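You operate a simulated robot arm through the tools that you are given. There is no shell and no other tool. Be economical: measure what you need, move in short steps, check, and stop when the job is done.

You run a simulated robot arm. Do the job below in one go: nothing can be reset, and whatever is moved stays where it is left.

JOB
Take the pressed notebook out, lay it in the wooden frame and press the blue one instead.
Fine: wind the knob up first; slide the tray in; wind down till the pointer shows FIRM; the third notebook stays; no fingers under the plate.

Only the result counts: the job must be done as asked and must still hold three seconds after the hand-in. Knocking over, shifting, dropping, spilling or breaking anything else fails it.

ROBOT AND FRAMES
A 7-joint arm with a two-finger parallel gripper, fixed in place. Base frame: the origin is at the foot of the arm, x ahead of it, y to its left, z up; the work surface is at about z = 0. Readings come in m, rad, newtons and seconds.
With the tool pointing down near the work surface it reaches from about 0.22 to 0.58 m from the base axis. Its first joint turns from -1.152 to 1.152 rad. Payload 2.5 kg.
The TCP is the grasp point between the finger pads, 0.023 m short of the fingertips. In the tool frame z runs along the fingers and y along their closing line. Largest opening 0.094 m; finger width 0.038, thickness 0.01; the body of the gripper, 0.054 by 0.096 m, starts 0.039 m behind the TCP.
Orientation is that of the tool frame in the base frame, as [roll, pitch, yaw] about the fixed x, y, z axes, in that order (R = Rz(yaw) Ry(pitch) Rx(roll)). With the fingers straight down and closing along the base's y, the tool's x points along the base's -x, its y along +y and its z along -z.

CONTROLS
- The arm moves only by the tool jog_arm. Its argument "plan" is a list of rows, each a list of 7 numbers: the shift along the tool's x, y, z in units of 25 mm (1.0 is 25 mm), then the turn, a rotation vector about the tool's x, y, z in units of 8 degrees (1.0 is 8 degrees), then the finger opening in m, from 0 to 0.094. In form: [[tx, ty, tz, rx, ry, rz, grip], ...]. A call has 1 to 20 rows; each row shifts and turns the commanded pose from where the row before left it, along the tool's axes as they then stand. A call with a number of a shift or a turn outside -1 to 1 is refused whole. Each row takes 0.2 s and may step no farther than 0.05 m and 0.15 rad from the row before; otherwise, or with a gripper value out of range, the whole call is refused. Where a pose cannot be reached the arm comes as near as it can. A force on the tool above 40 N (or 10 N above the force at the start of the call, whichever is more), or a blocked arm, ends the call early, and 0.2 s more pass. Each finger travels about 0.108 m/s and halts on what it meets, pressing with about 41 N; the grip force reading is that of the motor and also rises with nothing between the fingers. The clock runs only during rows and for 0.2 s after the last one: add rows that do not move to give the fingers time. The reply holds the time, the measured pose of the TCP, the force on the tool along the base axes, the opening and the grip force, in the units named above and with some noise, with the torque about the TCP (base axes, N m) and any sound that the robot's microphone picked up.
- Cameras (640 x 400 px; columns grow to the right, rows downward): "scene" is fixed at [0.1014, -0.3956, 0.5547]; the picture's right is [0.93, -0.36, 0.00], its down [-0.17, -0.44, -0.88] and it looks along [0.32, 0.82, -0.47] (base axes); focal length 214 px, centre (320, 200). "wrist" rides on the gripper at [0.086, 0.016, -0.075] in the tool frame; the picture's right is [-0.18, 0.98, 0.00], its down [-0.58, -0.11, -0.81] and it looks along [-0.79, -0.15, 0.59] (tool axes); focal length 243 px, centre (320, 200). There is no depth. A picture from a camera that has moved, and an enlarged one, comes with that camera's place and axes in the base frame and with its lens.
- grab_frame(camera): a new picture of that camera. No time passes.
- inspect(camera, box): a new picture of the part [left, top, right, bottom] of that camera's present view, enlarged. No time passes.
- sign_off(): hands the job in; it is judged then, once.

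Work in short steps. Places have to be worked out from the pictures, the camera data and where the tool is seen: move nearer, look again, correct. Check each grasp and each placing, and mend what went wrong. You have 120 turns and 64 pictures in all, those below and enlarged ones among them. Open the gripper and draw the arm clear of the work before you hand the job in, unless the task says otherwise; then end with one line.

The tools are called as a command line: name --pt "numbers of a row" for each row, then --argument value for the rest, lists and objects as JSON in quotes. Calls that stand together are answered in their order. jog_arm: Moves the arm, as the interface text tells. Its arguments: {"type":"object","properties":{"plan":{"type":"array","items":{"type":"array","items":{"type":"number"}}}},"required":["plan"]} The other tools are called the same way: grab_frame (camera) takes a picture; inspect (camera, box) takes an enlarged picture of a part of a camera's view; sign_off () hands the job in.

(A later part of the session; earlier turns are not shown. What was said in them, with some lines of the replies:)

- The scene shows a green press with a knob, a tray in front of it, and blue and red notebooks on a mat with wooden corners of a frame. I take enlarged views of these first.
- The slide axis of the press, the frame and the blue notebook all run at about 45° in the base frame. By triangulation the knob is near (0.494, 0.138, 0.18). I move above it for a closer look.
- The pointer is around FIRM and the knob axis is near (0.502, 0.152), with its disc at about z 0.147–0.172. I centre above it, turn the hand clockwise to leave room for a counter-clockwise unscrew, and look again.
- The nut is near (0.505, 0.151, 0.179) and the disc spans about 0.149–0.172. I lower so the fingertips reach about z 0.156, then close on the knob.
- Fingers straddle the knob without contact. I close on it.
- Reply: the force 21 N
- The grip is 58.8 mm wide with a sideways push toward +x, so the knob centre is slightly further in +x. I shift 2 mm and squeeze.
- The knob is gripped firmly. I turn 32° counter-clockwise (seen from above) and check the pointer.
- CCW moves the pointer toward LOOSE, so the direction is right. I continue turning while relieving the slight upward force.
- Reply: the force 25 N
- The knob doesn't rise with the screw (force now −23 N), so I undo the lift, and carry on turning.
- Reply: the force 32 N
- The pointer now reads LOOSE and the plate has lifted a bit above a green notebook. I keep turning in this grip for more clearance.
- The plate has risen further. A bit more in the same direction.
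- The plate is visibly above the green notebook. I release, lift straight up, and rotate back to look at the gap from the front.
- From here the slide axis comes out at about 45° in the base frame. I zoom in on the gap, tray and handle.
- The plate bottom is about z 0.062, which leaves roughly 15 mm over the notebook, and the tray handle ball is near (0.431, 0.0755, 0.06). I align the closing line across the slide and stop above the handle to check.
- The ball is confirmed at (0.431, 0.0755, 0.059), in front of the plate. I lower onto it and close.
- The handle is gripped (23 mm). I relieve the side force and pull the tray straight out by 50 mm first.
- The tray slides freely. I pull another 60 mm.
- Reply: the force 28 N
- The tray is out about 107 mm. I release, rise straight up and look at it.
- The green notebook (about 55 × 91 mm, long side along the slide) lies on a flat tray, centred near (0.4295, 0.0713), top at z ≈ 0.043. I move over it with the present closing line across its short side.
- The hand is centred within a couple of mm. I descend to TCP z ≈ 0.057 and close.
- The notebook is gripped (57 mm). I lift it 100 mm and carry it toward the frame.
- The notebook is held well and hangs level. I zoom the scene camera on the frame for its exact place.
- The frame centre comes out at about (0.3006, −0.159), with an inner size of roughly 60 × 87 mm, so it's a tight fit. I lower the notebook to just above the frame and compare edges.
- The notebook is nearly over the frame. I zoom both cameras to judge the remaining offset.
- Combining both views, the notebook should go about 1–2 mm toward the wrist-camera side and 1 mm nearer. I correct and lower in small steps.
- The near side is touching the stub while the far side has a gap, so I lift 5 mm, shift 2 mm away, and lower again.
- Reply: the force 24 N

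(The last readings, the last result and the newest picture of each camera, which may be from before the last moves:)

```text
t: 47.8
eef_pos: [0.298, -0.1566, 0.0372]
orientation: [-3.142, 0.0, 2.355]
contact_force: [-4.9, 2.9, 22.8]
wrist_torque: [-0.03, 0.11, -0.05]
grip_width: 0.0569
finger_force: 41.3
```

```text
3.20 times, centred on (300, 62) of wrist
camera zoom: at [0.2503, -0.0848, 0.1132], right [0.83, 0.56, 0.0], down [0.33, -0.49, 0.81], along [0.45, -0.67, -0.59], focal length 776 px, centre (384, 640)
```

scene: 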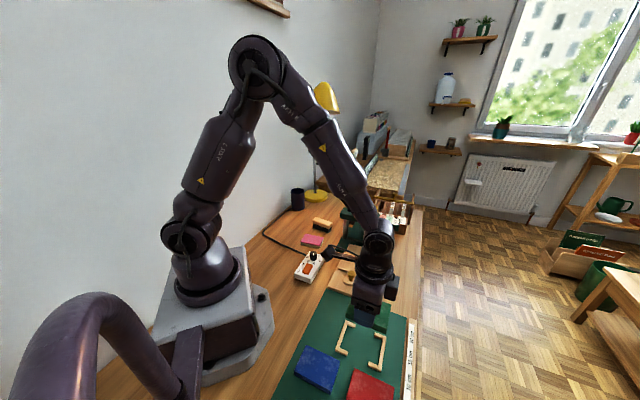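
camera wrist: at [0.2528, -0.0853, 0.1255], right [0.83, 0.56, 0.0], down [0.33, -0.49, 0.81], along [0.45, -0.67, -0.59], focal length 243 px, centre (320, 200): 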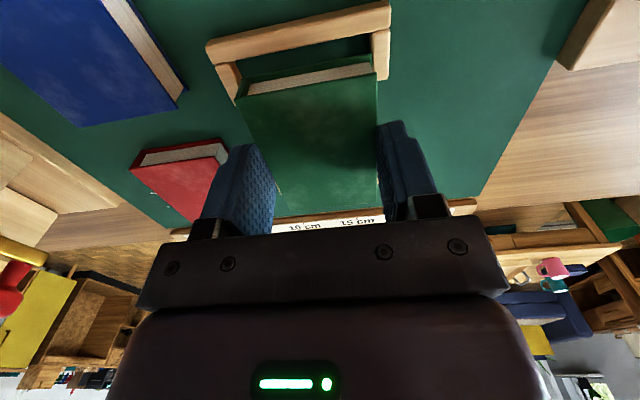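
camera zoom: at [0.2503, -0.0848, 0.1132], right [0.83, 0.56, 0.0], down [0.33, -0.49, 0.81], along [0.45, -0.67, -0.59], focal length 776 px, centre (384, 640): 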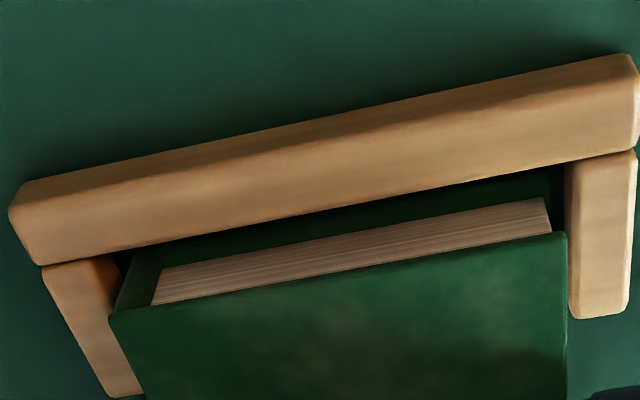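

Contact is now vertical at the mat, with 1.5–3 mm gaps on the visible sides, so the notebook sits in the frame. I ease off, open slightly and lift.

jog_arm --pt "0 0 -0.05 0 0 0 0.057" --pt "0 0 0 0 0 0 0.064" --pt "0 0 0 0 0 0 0.07" --pt "0 0 0 0 0 0 0.07" --pt "0 0 -0.5 0 0 0 0.07" --pt "0 0 -0.9 0 0 0 0.07" --pt "0 0 -1 0 0 0 0.07" --pt "0 0 -1 0 0 0 0.07" --pt "0 0 -1 0 0 0 0.07" --pt "1 0 -1 0 0 0 0.08" --pt "1 0 0 0 0 0 0.08" --pt "0 0 0 0 0 0 0.08"

inspect --camera "scene" --box '[290, 300, 400, 400]'

grab_frame --camera "wrist"

```text
t: 50.4
eef_pos: [0.2648, -0.123, 0.1725]
orientation: [3.141, 0.001, 2.354]
contact_force: [0.2, 0.2, 0.2]
wrist_torque: [-0.04, -0.02, -0.01]
grip_width: 0.08
finger_force: 0.0
```

```text
4.00 times, centred on (345, 350) of scene
camera zoom: at [0.1014, -0.3955, 0.5547], right [0.93, -0.36, 0.0], down [-0.17, -0.44, -0.88], along [0.32, 0.82, -0.47], focal length 858 px, centre (220, -400)
```

zoom: 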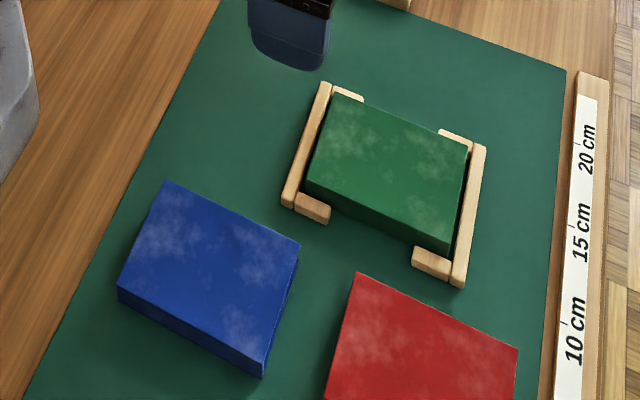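

```text
25 pictures are left
camera wrist: at [0.2162, -0.0506, 0.2494], right [0.83, 0.56, 0.0], down [0.33, -0.49, 0.81], along [0.45, -0.67, -0.59], focal length 243 px, centre (320, 200)
```

wrist: 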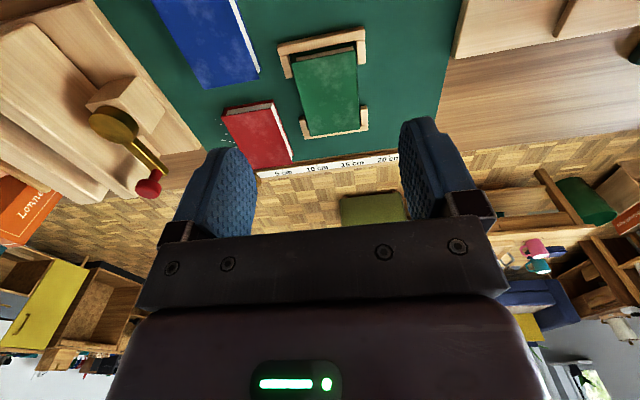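

Green lies squarely in the frame with small gaps all round. Blue is at about (0.184, −0.1695), long side at −44°. To keep the wrist camera clear of the arm's foot, I turn the hand 181° so the camera faces outward.

jog_arm --pt "0 0 0 0 0 -1 0.09" --pt "0 0 0 0 0 -1 0.09" --pt "0 0 0 0 0 -1 0.09" --pt "0 0 0 0 0 -1 0.09" --pt "0 0 0 0 0 -1 0.09" --pt "0 0 0 0 0 -1 0.09" --pt "0 0 0 0 0 -1 0.09" --pt "0 0 0 0 0 -1 0.09" --pt "0 0 0 0 0 -1 0.09" --pt "0 0 0 0 0 -1 0.09" --pt "0 0 0 0 0 -1 0.09" --pt "0 0 0 0 0 -1 0.09" --pt "0 0 0 0 0 -1 0.09" --pt "0 0 0 0 0 -1 0.09" --pt "0 0 0 0 0 -1 0.09" --pt "0 0 0 0 0 -1 0.09" --pt "0 0 0 0 0 -1 0.09" --pt "0 0 0 0 0 -1 0.09" --pt "0 0 0 0 0 -1 0.09" --pt "0 0 0 0 0 -1 0.09"

jog_arm --pt "0 0 0 0 0 -1 0.094" --pt "0 0 0 0 0 -1 0.094" --pt "0 0 0 0 0 -0.65 0.094" --pt "-0.26 0.9 0 0 0 0 0.094" --pt "-0.26 0.9 0 0 0 0 0.094" --pt "-0.26 0.9 0 0 0 0 0.094" --pt "-0.26 0.89 0 0 0 0 0.094" --pt "0 0 0.7 0 0 0 0.094" --pt "0 0 0.7 0 0 0 0.094" --pt "0 0 0.7 0 0 0 0.094" --pt "0 0 0 0 0 0 0.094"

grab_frame --camera "wrist"

inspect --camera "scene" --box '[270, 310, 380, 400]'

```text
t: 54.6
eef_pos: [0.2626, -0.1207, 0.1736]
orientation: [-3.141, 0.0, -1.133]
contact_force: [-0.5, 0.0, 0.0]
wrist_torque: [-0.01, 0.03, -0.04]
grip_width: 0.0898
finger_force: 0.0
```

```text
t: 57.0
eef_pos: [0.1834, -0.1677, 0.1214]
orientation: [-3.141, 0.001, -0.766]
contact_force: [0.2, 1.1, 0.1]
wrist_torque: [0.0, -0.01, 0.01]
grip_width: 0.094
finger_force: 0.0
```

```text
24 pictures are left
camera wrist: at [0.236, -0.2407, 0.1975], right [-0.81, -0.58, 0.0], down [-0.34, 0.48, 0.81], along [-0.47, 0.66, -0.59], focal length 243 px, centre (320, 200)
```

wrist: 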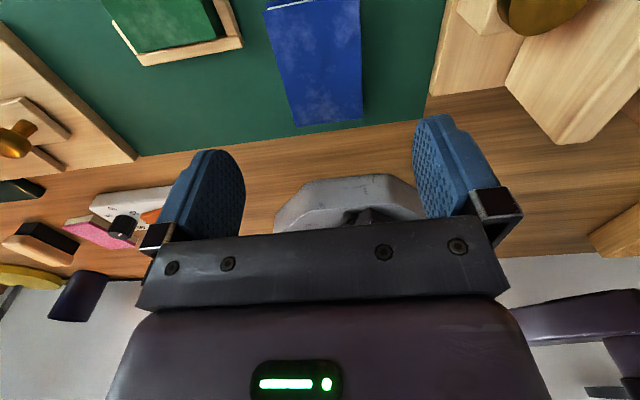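

```text
4.44 times, centred on (325, 355) of scene
camera zoom: at [0.1014, -0.3956, 0.5547], right [0.93, -0.36, 0.0], down [-0.17, -0.44, -0.88], along [0.32, 0.82, -0.47], focal length 953 px, centre (298, -489)
```

zoom: 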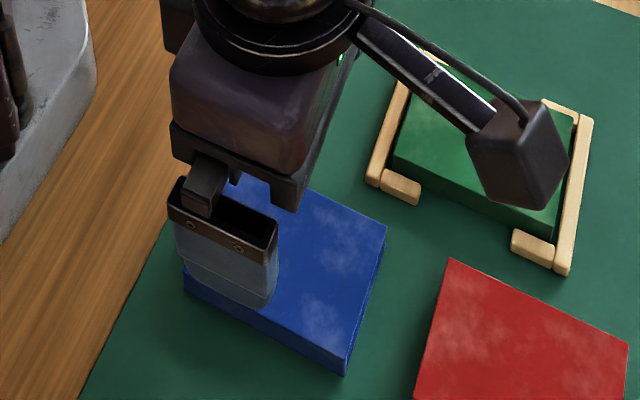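

Blue's centre is confirmed near (0.183, −0.169). I narrow the opening to 78 mm to keep clear of the frame, then descend and grasp.

jog_arm --pt "0 0 0 0 0 0 0.078" --pt "0 0 0.8 0 0 0 0.078" --pt "0 0 0.9 0 0 0 0.078" --pt "0 0 0.9 0 0 0 0.078" --pt "0 0 0.5 0 0 0 0.078" --pt "0 0 0.4 0 0 0 0.078" --pt "0 0 0 0 0 0 0.06" --pt "0 0 0 0 0 0 0.045" --pt "0 0 0 0 0 0 0.045" --pt "0 0 0 0 0 0 0.045"

inspect --camera "scene" --box '[270, 310, 380, 400]'

```text
t: 59.2
eef_pos: [0.1814, -0.1684, 0.0347]
orientation: [-3.141, 0.0, -0.767]
contact_force: [-0.3, -0.6, -0.6]
wrist_torque: [0.02, 0.01, 0.02]
grip_width: 0.0569
finger_force: 41.1
```

```text
4.44 times, centred on (325, 355) of scene
camera zoom: at [0.1014, -0.3956, 0.5547], right [0.93, -0.36, 0.0], down [-0.17, -0.44, -0.88], along [0.32, 0.82, -0.47], focal length 953 px, centre (298, -489)
```

zoom: 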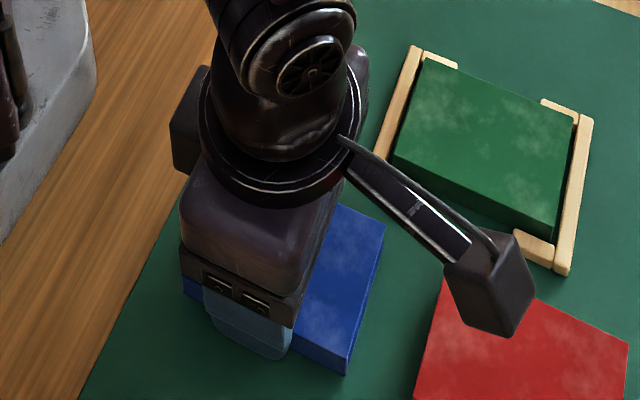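

Blue is gripped. I lift it, carry it along toward the press, then turn 91° so its long side lies along the slide like the green one did.

jog_arm --pt "0 0 -0.5 0 0 0 0.04" --pt "0 0 -0.9 0 0 0 0.04" --pt "0 0 -0.9 0 0 0 0.04" --pt "0 0 -0.9 0 0 0 0.04" --pt "0 0 -0.9 0 0 0 0.04" --pt "0 0 -0.9 0 0 0 0.04" --pt "0.04 -0.91 0 0 0 0 0.04" --pt "0.04 -0.91 0 0 0 0 0.04" --pt "0.04 -0.91 0 0 0 0 0.04" --pt "0.04 -0.91 0 0 0 0 0.04" --pt "0.04 -0.91 0 0 0 0 0.04" --pt "0.04 -0.91 0 0 0 0 0.04" --pt "0.04 -0.91 0 0 0 0 0.04" --pt "0.04 -0.91 0 0 0 0 0.04" --pt "0.04 -0.91 0 0 0 0 0.04" --pt "0.04 -0.91 0 0 0 0 0.04" --pt "0 0 0 0 0 0 0.04"

jog_arm --pt "0 0 0 0 0 1 0.04" --pt "0 0 0 0 0 1 0.04" --pt "0 0 0 0 0 1 0.04" --pt "0 0 0 0 0 1 0.04" --pt "0 0 0 0 0 1 0.04" --pt "0 0 0 0 0 1 0.04" --pt "0 0 0 0 0 1 0.04" --pt "0 0 0 0 0 1 0.04" --pt "0 0 0 0 0 1 0.04" --pt "0 0 0 0 0 1 0.04" --pt "0 0 0 0 0 1 0.04" --pt "0 0 0 0 0 0.4 0.04" --pt "0 0 0 0 0 0 0.04"

grab_frame --camera "scene"

```text
t: 62.8
eef_pos: [0.3471, -0.0114, 0.1574]
orientation: [3.141, -0.001, -0.766]
contact_force: [0.2, -0.5, -0.3]
wrist_torque: [0.0, 0.0, 0.02]
grip_width: 0.0572
finger_force: 41.3
```

```text
t: 65.6
eef_pos: [0.348, -0.01, 0.1589]
orientation: [-3.141, -0.002, -2.36]
contact_force: [0.6, -0.4, 0.0]
wrist_torque: [0.0, 0.02, -0.03]
grip_width: 0.0568
finger_force: 40.6
```

```text
21 pictures are left
```

scene: 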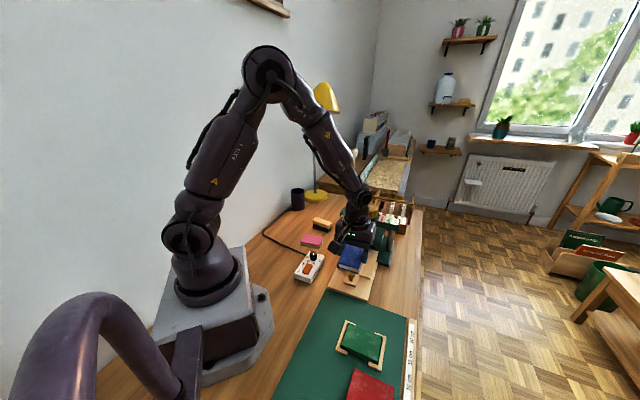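

Blue hangs properly. I move it over the tray and lower to ~10 mm above.

jog_arm --pt "-0.8 0.06 0 0 0 0 0.04" --pt "-0.8 0 0 0 0 0 0.04" --pt "-0.8 0 0 0 0 0 0.04" --pt "-0.8 0 0 0 0 0 0.04" --pt "-0.8 0 0 0 0 0 0.04" --pt "-0.72 0 0 0 0 0 0.04" --pt "0 0 0.9 0 0 0 0.04" --pt "0 0 0.9 0 0 0 0.04" --pt "0 0 0.9 0 0 0 0.04" --pt "0 0 0.8 0 0 0 0.04" --pt "0 0 0 0 0 0 0.04"

inspect --camera "scene" --box '[310, 210, 410, 300]'

```text
t: 68.0
eef_pos: [0.4282, 0.0737, 0.0716]
orientation: [3.141, 0.0, -2.357]
contact_force: [-1.1, 0.3, -0.9]
wrist_torque: [-0.01, -0.02, 0.0]
grip_width: 0.0572
finger_force: 40.9
```

```text
4.44 times, centred on (360, 255) of scene
camera zoom: at [0.1014, -0.3956, 0.5547], right [0.93, -0.36, 0.0], down [-0.17, -0.44, -0.88], along [0.32, 0.82, -0.47], focal length 953 px, centre (142, -44)
```

zoom: 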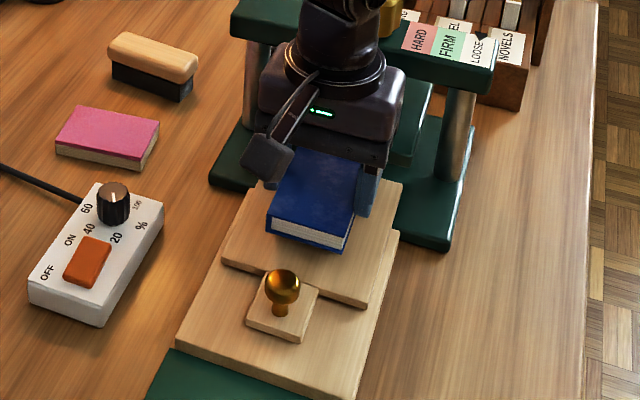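

Blue is over the same spot green occupied. I lower it gently onto the tray.

jog_arm --pt "0 0 0.25 0 0 0 0.04" --pt "0 0 0.15 0 0 0 0.04" --pt "0 0 0.1 0 0 0 0.04" --pt "0 0 0 0 0 0 0.04"

```text
t: 69.0
eef_pos: [0.4281, 0.0745, 0.0604]
orientation: [-3.141, 0.0, -2.359]
contact_force: [0.4, 0.2, -0.2]
wrist_torque: [0.01, 0.02, 0.0]
grip_width: 0.0569
finger_force: 41.2
```

Not in contact yet; I lower in 1 mm steps.

jog_arm --pt "0 0 0.05 0 0 0 0.04" --pt "0 0 0.05 0 0 0 0.04" --pt "0 0 0 0 0 0 0.04"

```text
t: 69.8
eef_pos: [0.43, 0.0746, 0.0575]
orientation: [3.14, 0.0, -2.358]
contact_force: [0.9, -0.1, -0.5]
wrist_torque: [0.0, 0.0, 0.01]
grip_width: 0.0568
finger_force: 40.9
```

jog_arm --pt "0 0 0.05 0 0 0 0.04" --pt "0 0 0.03 0 0 0 0.04" --pt "0 0 0 0 0 0 0.04"

inspect --camera "scene" --box '[330, 230, 390, 280]'

```text
t: 70.6
eef_pos: [0.4316, 0.0743, 0.0555]
orientation: [3.141, -0.001, -2.358]
contact_force: [-1.3, -0.6, 7.0]
wrist_torque: [-0.22, 0.29, -0.01]
grip_width: 0.0571
finger_force: 40.5
```

```text
8.00 times, centred on (360, 255) of scene
camera zoom: at [0.1014, -0.3956, 0.5547], right [0.93, -0.36, 0.0], down [-0.17, -0.44, -0.88], along [0.32, 0.82, -0.47], focal length 1716 px, centre (0, -240)
```

zoom: 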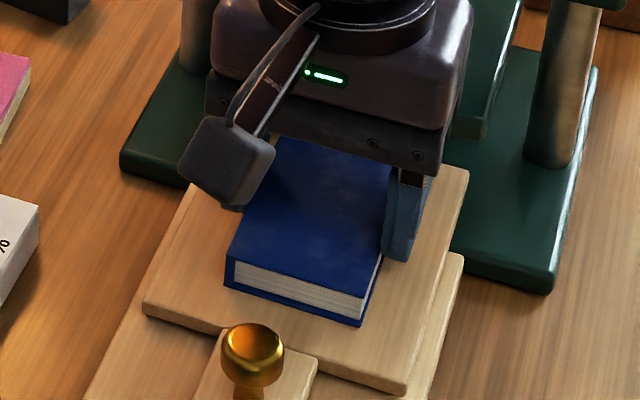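

Contact (7 N); blue lies on the tray. I release, lift, go back over the handle and check.

jog_arm --pt "0 0 0 0 0 0 0.065" --pt "0 0 0 0 0 0 0.08" --pt "0 0 0 0 0 0 0.08" --pt "0 0 -0.6 0 0 0 0.08" --pt "0 0 -0.9 0 0 0 0.08" --pt "0 0 -1 0 0 0 0.08" --pt "0 0 -1 0 0 0 0.08" --pt "0.9 0 -0.5 0 0 0 0.07" --pt "0.9 0 0 0 0 0 0.07" --pt "0.9 0 0 0 0 0 0.07" --pt "0.9 0 0 0 0 0 0.07" --pt "0.78 0 0 0 0 0 0.07" --pt "0 0 0.8 0 0 0 0.07" --pt "0 0 0.8 0 0 0 0.07" --pt "0 0 0 0 0 0 0.07"

inspect --camera "scene" --box '[310, 210, 410, 300]'

grab_frame --camera "wrist"

```text
t: 73.8
eef_pos: [0.353, -0.0043, 0.115]
orientation: [3.142, 0.0, -2.359]
contact_force: [0.4, -0.1, 0.3]
wrist_torque: [0.02, 0.02, -0.02]
grip_width: 0.0698
finger_force: 0.2
```

```text
4.44 times, centred on (360, 255) of scene
camera zoom: at [0.1014, -0.3956, 0.5547], right [0.93, -0.36, 0.0], down [-0.17, -0.44, -0.88], along [0.32, 0.82, -0.47], focal length 953 px, centre (142, -44)
```

zoom: 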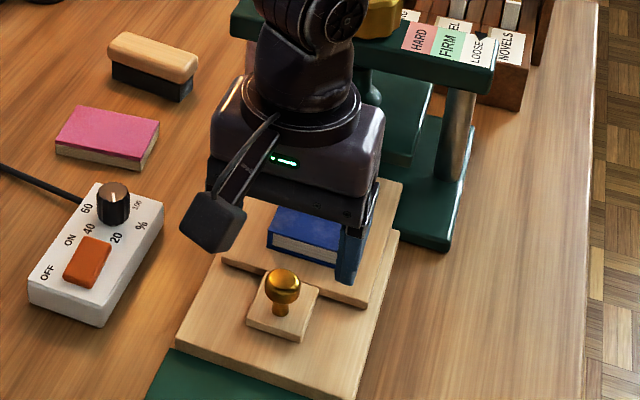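

```text
17 pictures are left
camera wrist: at [0.2821, -0.0546, 0.1906], right [-0.56, 0.83, 0.0], down [0.49, 0.33, 0.81], along [0.67, 0.45, -0.59], focal length 243 px, centre (320, 200)
```

wrist: 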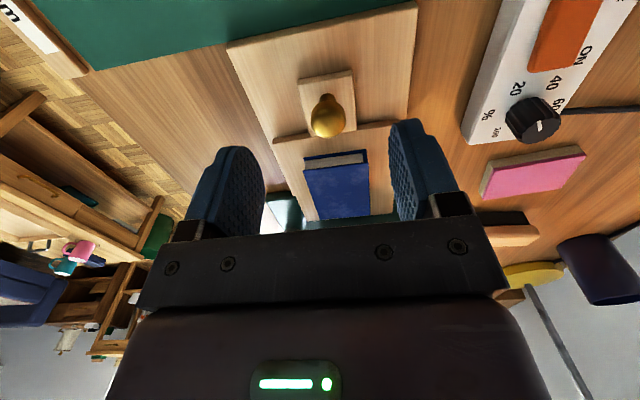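

Blue rests squarely on the tray. I lower onto the handle ball and grip it.

jog_arm --pt "0 0.05 0.7 0 0 0 0.07" --pt "0 0 0.8 0 0 0 0.07" --pt "0 0 0.62 0 0 0 0.07" --pt "0 0 0 0 0 0 0.04" --pt "0 0 0 0 0 0 0.015" --pt "0 0 0 0 0 0 0.01" --pt "0 0 0 0 0 0 0.01"

```text
t: 75.4
eef_pos: [0.3501, -0.0038, 0.0604]
orientation: [3.141, 0.0, -2.355]
contact_force: [-2.6, 3.1, -4.5]
wrist_torque: [0.1, -0.05, 0.14]
grip_width: 0.0228
finger_force: 45.0
```

The handle is held again. I push the tray in smoothly, first 100 mm.

jog_arm --pt "-0.2 0 0 0 0 0 0.01" --pt "-0.35 0 0 0 0 0 0.01" --pt "-0.45 0 0 0 0 0 0.01" --pt "-0.5 0 0 0 0 0 0.01" --pt "-0.5 0 0 0 0 0 0.01" --pt "-0.5 0 0 0 0 0 0.01" --pt "-0.5 0 0 0 0 0 0.01" --pt "-0.45 0 0 0 0 0 0.01" --pt "-0.35 0 0 0 0 0 0.01" --pt "-0.2 0 0 0 0 0 0.01" --pt "0 0 0 0 0 0 0.01"

inspect --camera "scene" --box '[320, 210, 420, 290]'

```text
t: 77.8
eef_pos: [0.4235, 0.0688, 0.0603]
orientation: [3.137, -0.001, -2.353]
contact_force: [-19.1, 16.9, 7.6]
wrist_torque: [-0.16, 0.73, 0.43]
grip_width: 0.0236
finger_force: 44.7
```

```text
5.00 times, centred on (370, 250) of scene
camera zoom: at [0.1014, -0.3956, 0.5547], right [0.93, -0.36, 0.0], down [-0.17, -0.44, -0.88], along [0.32, 0.82, -0.47], focal length 1072 px, centre (70, -50)
```

zoom: 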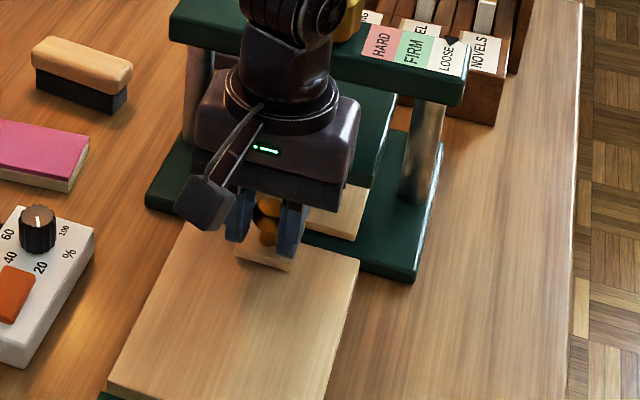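

About 5 mm remain compared with the original tray position. I relieve the side load and push the rest in.

jog_arm --pt "0 0.06 0 0 0 0 0.01" --pt "-0.1 0 0 0 0 0 0.01" --pt "-0.1 0 0 0 0 0 0.01" --pt "0 0 0 0 0 0 0.01"

inspect --camera "scene" --box '[320, 210, 420, 290]'

```text
t: 78.8
eef_pos: [0.4256, 0.0728, 0.0609]
orientation: [3.138, -0.003, -2.358]
contact_force: [-10.4, 12.4, -20.0]
wrist_torque: [0.58, -0.21, 0.16]
grip_width: 0.0229
finger_force: 45.4
```

```text
5.00 times, centred on (370, 250) of scene
camera zoom: at [0.1015, -0.3955, 0.5547], right [0.93, -0.36, 0.0], down [-0.17, -0.44, -0.88], along [0.32, 0.82, -0.47], focal length 1072 px, centre (70, -50)
```

zoom: 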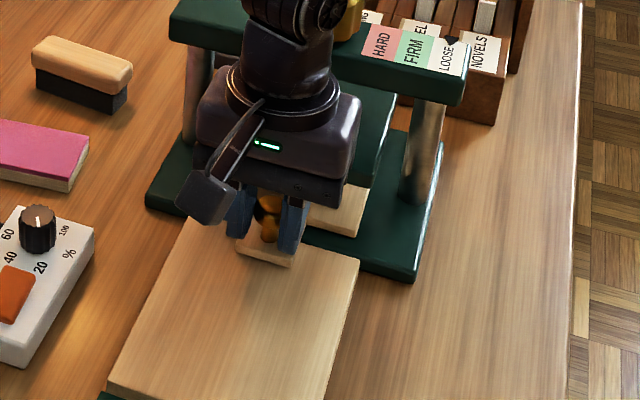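

Within about 1 mm of the original. One last small push, then release and lift away.

jog_arm --pt "-0.07 0.03 0.03 0 0 0 0.01" --pt "0 0 0 0 0 0 0.01" --pt "0 0 0 0 0 0 0.03" --pt "0 0 0 0 0 0 0.07" --pt "0 0 0 0 0 0 0.07" --pt "0.3 0 -0.6 0 0 0 0.07" --pt "0.5 0 -0.9 0 0 0 0.08" --pt "0.5 0 -1 0 0 0 0.094" --pt "0.5 0 -1 0 0 0 0.094" --pt "0.3 0 -1 0 0 0 0.094" --pt "0 0 -1 0 0 0 0.094" --pt "0 0 -1 0 0 0 0.094" --pt "0 0 0 0 0 0 0.094"

inspect --camera "scene" --box '[320, 190, 420, 290]'

```text
t: 81.6
eef_pos: [0.3897, 0.0352, 0.2239]
orientation: [3.14, 0.0, -2.357]
contact_force: [0.3, 0.1, 0.3]
wrist_torque: [-0.03, -0.03, -0.01]
grip_width: 0.0939
finger_force: 0.1
```

```text
4.00 times, centred on (370, 240) of scene
camera zoom: at [0.1014, -0.3956, 0.5547], right [0.93, -0.36, 0.0], down [-0.17, -0.44, -0.88], along [0.32, 0.82, -0.47], focal length 858 px, centre (120, 40)
```

zoom: 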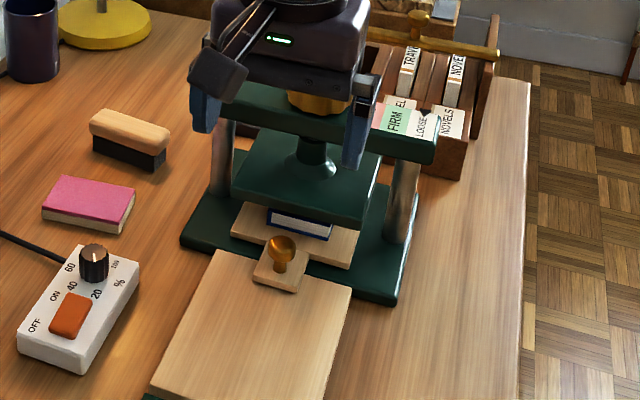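

The tray is back in its original place with blue under the plate. Now I go over the knob and rotate the hand to the counter-clockwise end (the same angle as at release) so I can wind clockwise.

jog_arm --pt "-0.4 0 -0.6 0 0 0 0.094" --pt "-0.9 0 -0.65 0 0 0 0.094" --pt "-0.9 0 0 0 0 0 0.094" --pt "-0.9 0 0 0 0 0 0.094" --pt "-0.9 0 0 0 0 0 0.094" --pt "-0.9 0.03 0 0 0 0 0.094" --pt "-0.9 0 0 0 0 0 0.094" --pt "-0.78 0 0 0 0 0 0.094" --pt "0 0 0 0 0 -1 0.094" --pt "0 0 0 0 0 -1 0.094" --pt "0 0 0 0 0 -1 0.094" --pt "0 0 0 0 0 -1 0.094" --pt "0 0 0 0 0 -1 0.094" --pt "0 0 0 0 0 -1 0.094" --pt "0 0 0 0 0 -1 0.094" --pt "0 0 0 0 0 -1 0.094" --pt "0 0 0 0 0 -1 0.094" --pt "0 0 0 0 0 -1 0.094"

jog_arm --pt "0 0 0 0 0 -1 0.094" --pt "0 0 0 0 0 -1 0.094" --pt "0 0 0 0 0 -1 0.094" --pt "0 0 0 0 0 -1 0.094" --pt "0 0 0 0 0 -1 0.094" --pt "0 0 0 0 0 -1 0.094" --pt "0 0 0 0 0 -1 0.094" --pt "0 0 0 0 0 -1 0.094" --pt "0 0 0 0 0 -1 0.094" --pt "0 0 0 0 0 -0.4 0.094" --pt "0 0 0 0 0 0 0.094"

```text
t: 85.4
eef_pos: [0.5048, 0.153, 0.2552]
orientation: [3.141, 0.0, -0.957]
contact_force: [0.4, -0.5, 0.0]
wrist_torque: [0.04, 0.0, -0.03]
grip_width: 0.0941
finger_force: 0.0
```

```text
t: 87.8
eef_pos: [0.5047, 0.1541, 0.2553]
orientation: [3.141, 0.0, 0.351]
contact_force: [0.1, 0.4, 0.6]
wrist_torque: [-0.01, 0.02, -0.01]
grip_width: 0.0942
finger_force: 0.1
```

Over the knob at the right angle. I lower and grip it.

jog_arm --pt "0.02 0.07 0.8 0 0 0 0.094" --pt "0 0 0.8 0 0 0 0.094" --pt "0 0 0.8 0 0 0 0.094" --pt "0 0 0.63 0 0 0 0.094" --pt "0 0 0 0 0 0 0.07" --pt "0 0 0 0 0 0 0.045" --pt "0 0 0 0 0 0 0.03" --pt "0 0 0 0 0 0 0.03" --pt "0 0 0 0 0 0 0.03"

```text
t: 89.8
eef_pos: [0.5068, 0.1519, 0.1778]
orientation: [3.139, -0.001, 0.351]
contact_force: [3.9, -3.2, -8.2]
wrist_torque: [-0.01, -0.86, 0.02]
grip_width: 0.0553
finger_force: 45.2
```

Gripped at 55 mm with low forces. I wind clockwise 160°, about half way down.

jog_arm --pt "0 0 0 0 0 1 0.03" --pt "0 0 0 0 0 1 0.03" --pt "0 0 0 0 0 1 0.03" --pt "0 0 0 0 0 1 0.03" --pt "0 0 0 0 0 1 0.03" --pt "0 0 0 0 0 1 0.03" --pt "0 0 0 0 0 1 0.03" --pt "0 0 0 0 0 1 0.03" --pt "0 0 0 0 0 1 0.03" --pt "0 0 0 0 0 1 0.03" --pt "0 0 0 0 0 1 0.03" --pt "0 0 0 0 0 1 0.03" --pt "0 0 0 0 0 1 0.03" --pt "0 0 0 0 0 1 0.03" --pt "0 0 0 0 0 1 0.03" --pt "0 0 0 0 0 1 0.03" --pt "0 0 0 0 0 1 0.03" --pt "0 0 0 0 0 1 0.03" --pt "0 0 0 0 0 1 0.03" --pt "0 0 0 0 0 0 0.03"

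inspect --camera "scene" --box '[340, 190, 420, 260]'

```text
t: 94.0
eef_pos: [0.5052, 0.1511, 0.1792]
orientation: [3.14, -0.005, -2.306]
contact_force: [-20.8, -22.3, -0.4]
wrist_torque: [0.13, 0.11, -0.03]
grip_width: 0.055
finger_force: 45.2
```

```text
5.71 times, centred on (380, 225) of scene
camera zoom: at [0.1014, -0.3956, 0.5547], right [0.93, -0.36, 0.0], down [-0.17, -0.44, -0.88], along [0.32, 0.82, -0.47], focal length 1226 px, centre (-23, 57)
```

zoom: 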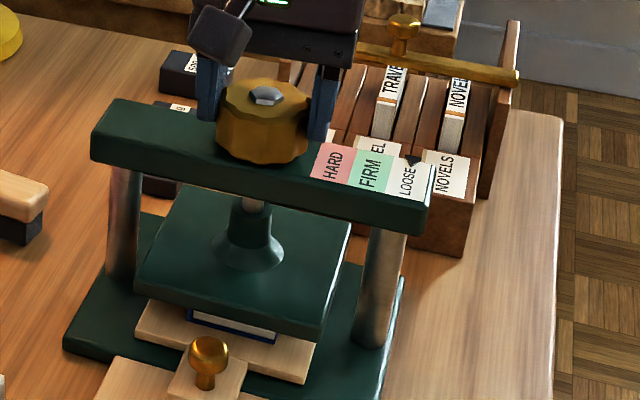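

The pointer is still at LOOSE and the plate is coming down. I continue another ~96°, relieving the side force.

jog_arm --pt "0.04 0 0 0 0 1 0.03" --pt "0 0 0 0 0 1 0.03" --pt "0 0 0 0 0 1 0.03" --pt "0 0 0 0 0 1 0.03" --pt "0 0 0 0 0 1 0.03" --pt "0 0 0 0 0 1 0.03" --pt "0 0 0 0 0 1 0.03" --pt "0 0 0 0 0 1 0.03" --pt "0 0 0 0 0 1 0.03" --pt "0 0 0 0 0 1 0.03" --pt "0 0 0 0 0 1 0.03" --pt "0 0 0 0 0 1 0.03" --pt "0 0 0 0 0 0 0.03"

inspect --camera "scene" --box '[370, 205, 410, 235]'

```text
t: 96.8
eef_pos: [0.5047, 0.1528, 0.1793]
orientation: [3.14, -0.002, 2.303]
contact_force: [-21.7, 3.9, 3.0]
wrist_torque: [0.35, -0.5, 0.01]
grip_width: 0.0554
finger_force: 45.6
```

```text
13.33 times, centred on (390, 220) of scene
camera zoom: at [0.1014, -0.3956, 0.5547], right [0.93, -0.36, 0.0], down [-0.17, -0.44, -0.88], along [0.32, 0.82, -0.47], focal length 2860 px, centre (-613, -67)
```

zoom: 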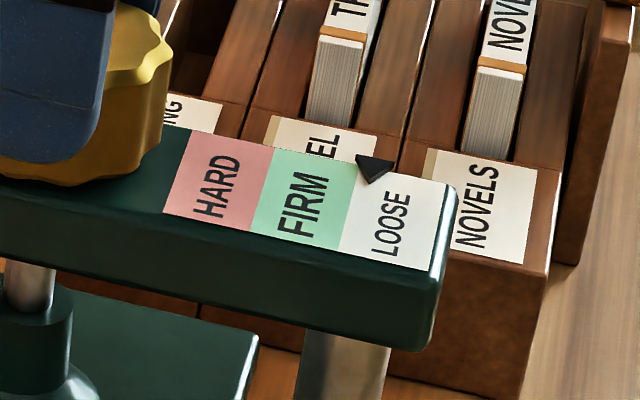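

The pointer is just inside LOOSE next to FIRM, moving about 1 px per degree in this view. I turn 40° more and relieve the side force.

jog_arm --pt "0.03 -0.03 0 0 0 1 0.03" --pt "0 0 0 0 0 1 0.03" --pt "0 0 0 0 0 1 0.03" --pt "0 0 0 0 0 1 0.03" --pt "0 0 0 0 0 1 0.03" --pt "0 0 0 0 0 0 0.03"

inspect --camera "scene" --box '[370, 205, 410, 235]'

```text
t: 98.3
eef_pos: [0.506, 0.1517, 0.1794]
orientation: [3.138, -0.002, 1.604]
contact_force: [5.4, 1.7, -2.2]
wrist_torque: [-0.46, 0.8, -0.02]
grip_width: 0.0556
finger_force: 44.9
stopped in row 6: the force on the tool passed its limit at 40 N (the readings are from after the stop); the commanded pose is now the measured one
```

```text
13.33 times, centred on (390, 220) of scene
camera zoom: at [0.1014, -0.3956, 0.5547], right [0.93, -0.36, 0.0], down [-0.17, -0.44, -0.88], along [0.32, 0.82, -0.47], focal length 2860 px, centre (-613, -67)
```

zoom: 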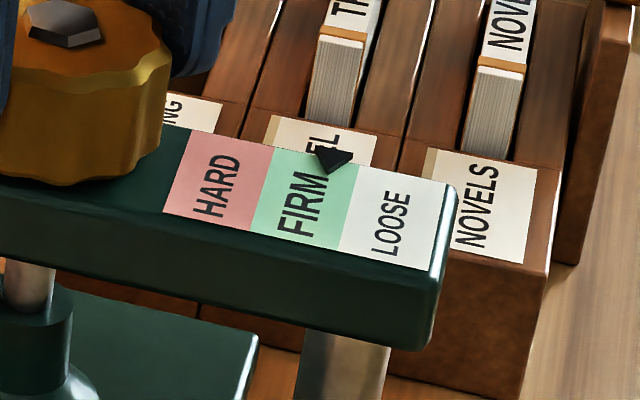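

The pointer is in FIRM. I add one 8° step for margin, then check.

jog_arm --pt "0 0 0 0 0 0.6 0.03" --pt "0 0 0 0 0 0.6 0.03" --pt "0 0 0 0 0 0 0.03"

inspect --camera "scene" --box '[370, 205, 410, 235]'

```text
t: 99.1
eef_pos: [0.5042, 0.1537, 0.1784]
orientation: [3.137, -0.002, 1.435]
contact_force: [13.8, 6.3, -10.5]
wrist_torque: [-1.05, 0.25, -0.02]
grip_width: 0.0553
finger_force: 44.5
```

```text
13.33 times, centred on (390, 220) of scene
camera zoom: at [0.1015, -0.3955, 0.5547], right [0.93, -0.36, 0.0], down [-0.17, -0.44, -0.88], along [0.32, 0.82, -0.47], focal length 2860 px, centre (-613, -67)
```

zoom: 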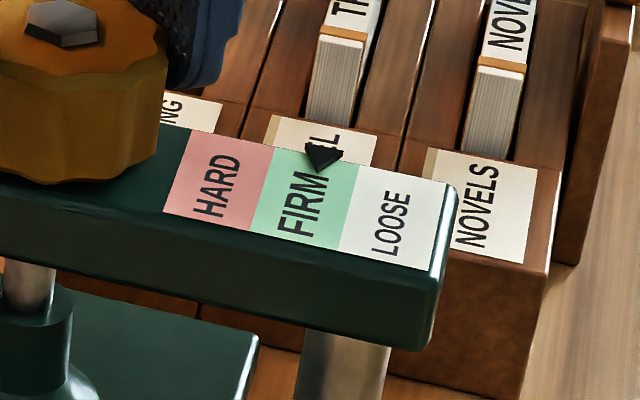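

The pointer is at the middle of FIRM. I open, lift straight up and draw the arm clear.

jog_arm --pt "0 0 0 0 0 0 0.06" --pt "0 0 0 0 0 0 0.094" --pt "0 0 0 0 0 0 0.094" --pt "0 0 -0.6 0 0 0 0.094" --pt "0 0 -1 0 0 0 0.094" --pt "0 0 -1 0 0 0 0.094" --pt "0 0 -1 0 0 0 0.094" --pt "0 0 -1 0 0 0 0.094" --pt "0 -1 -1 0 0 0 0.094" --pt "0 -1 -1 0 0 0 0.094" --pt "0 -1 -1 0 0 0 0.094" --pt "0 -1 -1 0 0 0 0.094" --pt "0 -1 0 0 0 0 0.094" --pt "0 -1 0 0 0 0 0.094" --pt "0 0 0 0 0 0 0.094" --pt "0 0 0 0 0 0 0.094"

inspect --camera "scene" --box '[340, 190, 420, 260]'

grab_frame --camera "scene"

```text
t: 102.5
eef_pos: [0.3558, 0.1745, 0.3924]
orientation: [3.136, -0.005, 1.437]
contact_force: [-0.6, 0.1, 0.7]
wrist_torque: [0.02, 0.0, -0.01]
grip_width: 0.094
finger_force: 0.0
```

```text
5.71 times, centred on (380, 225) of scene
camera zoom: at [0.1014, -0.3956, 0.5547], right [0.93, -0.36, 0.0], down [-0.17, -0.44, -0.88], along [0.32, 0.82, -0.47], focal length 1226 px, centre (-23, 57)
```

zoom: 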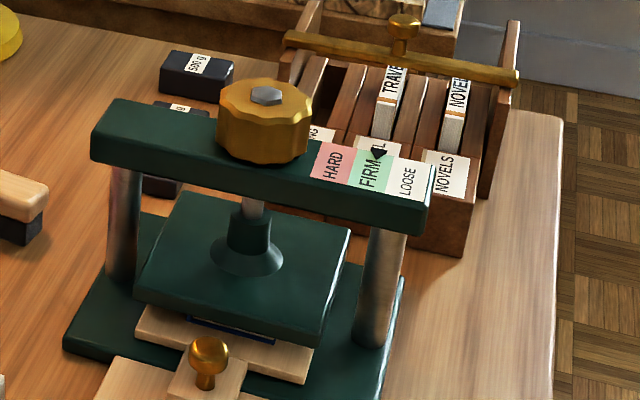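

```text
8 pictures are left
```

scene: 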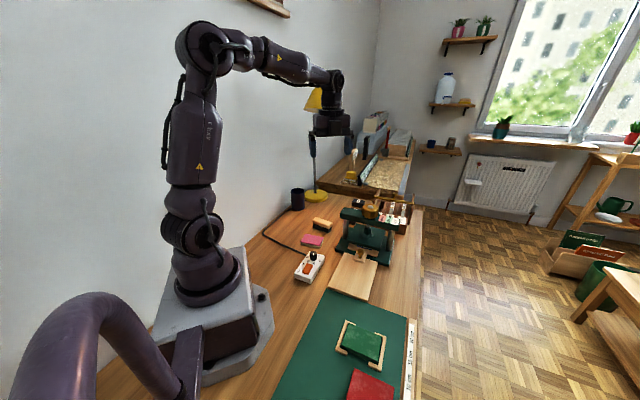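

The pointer still shows FIRM after release, blue is pressed, green lies in the frame, red hasn't moved, and the arm is clear. I hand the job in.

sign_off

```text
The job is handed in.
```

The green notebook is out of the press and lying in the wooden frame, the blue one is pressed with the pointer at FIRM, and the red one was not moved.
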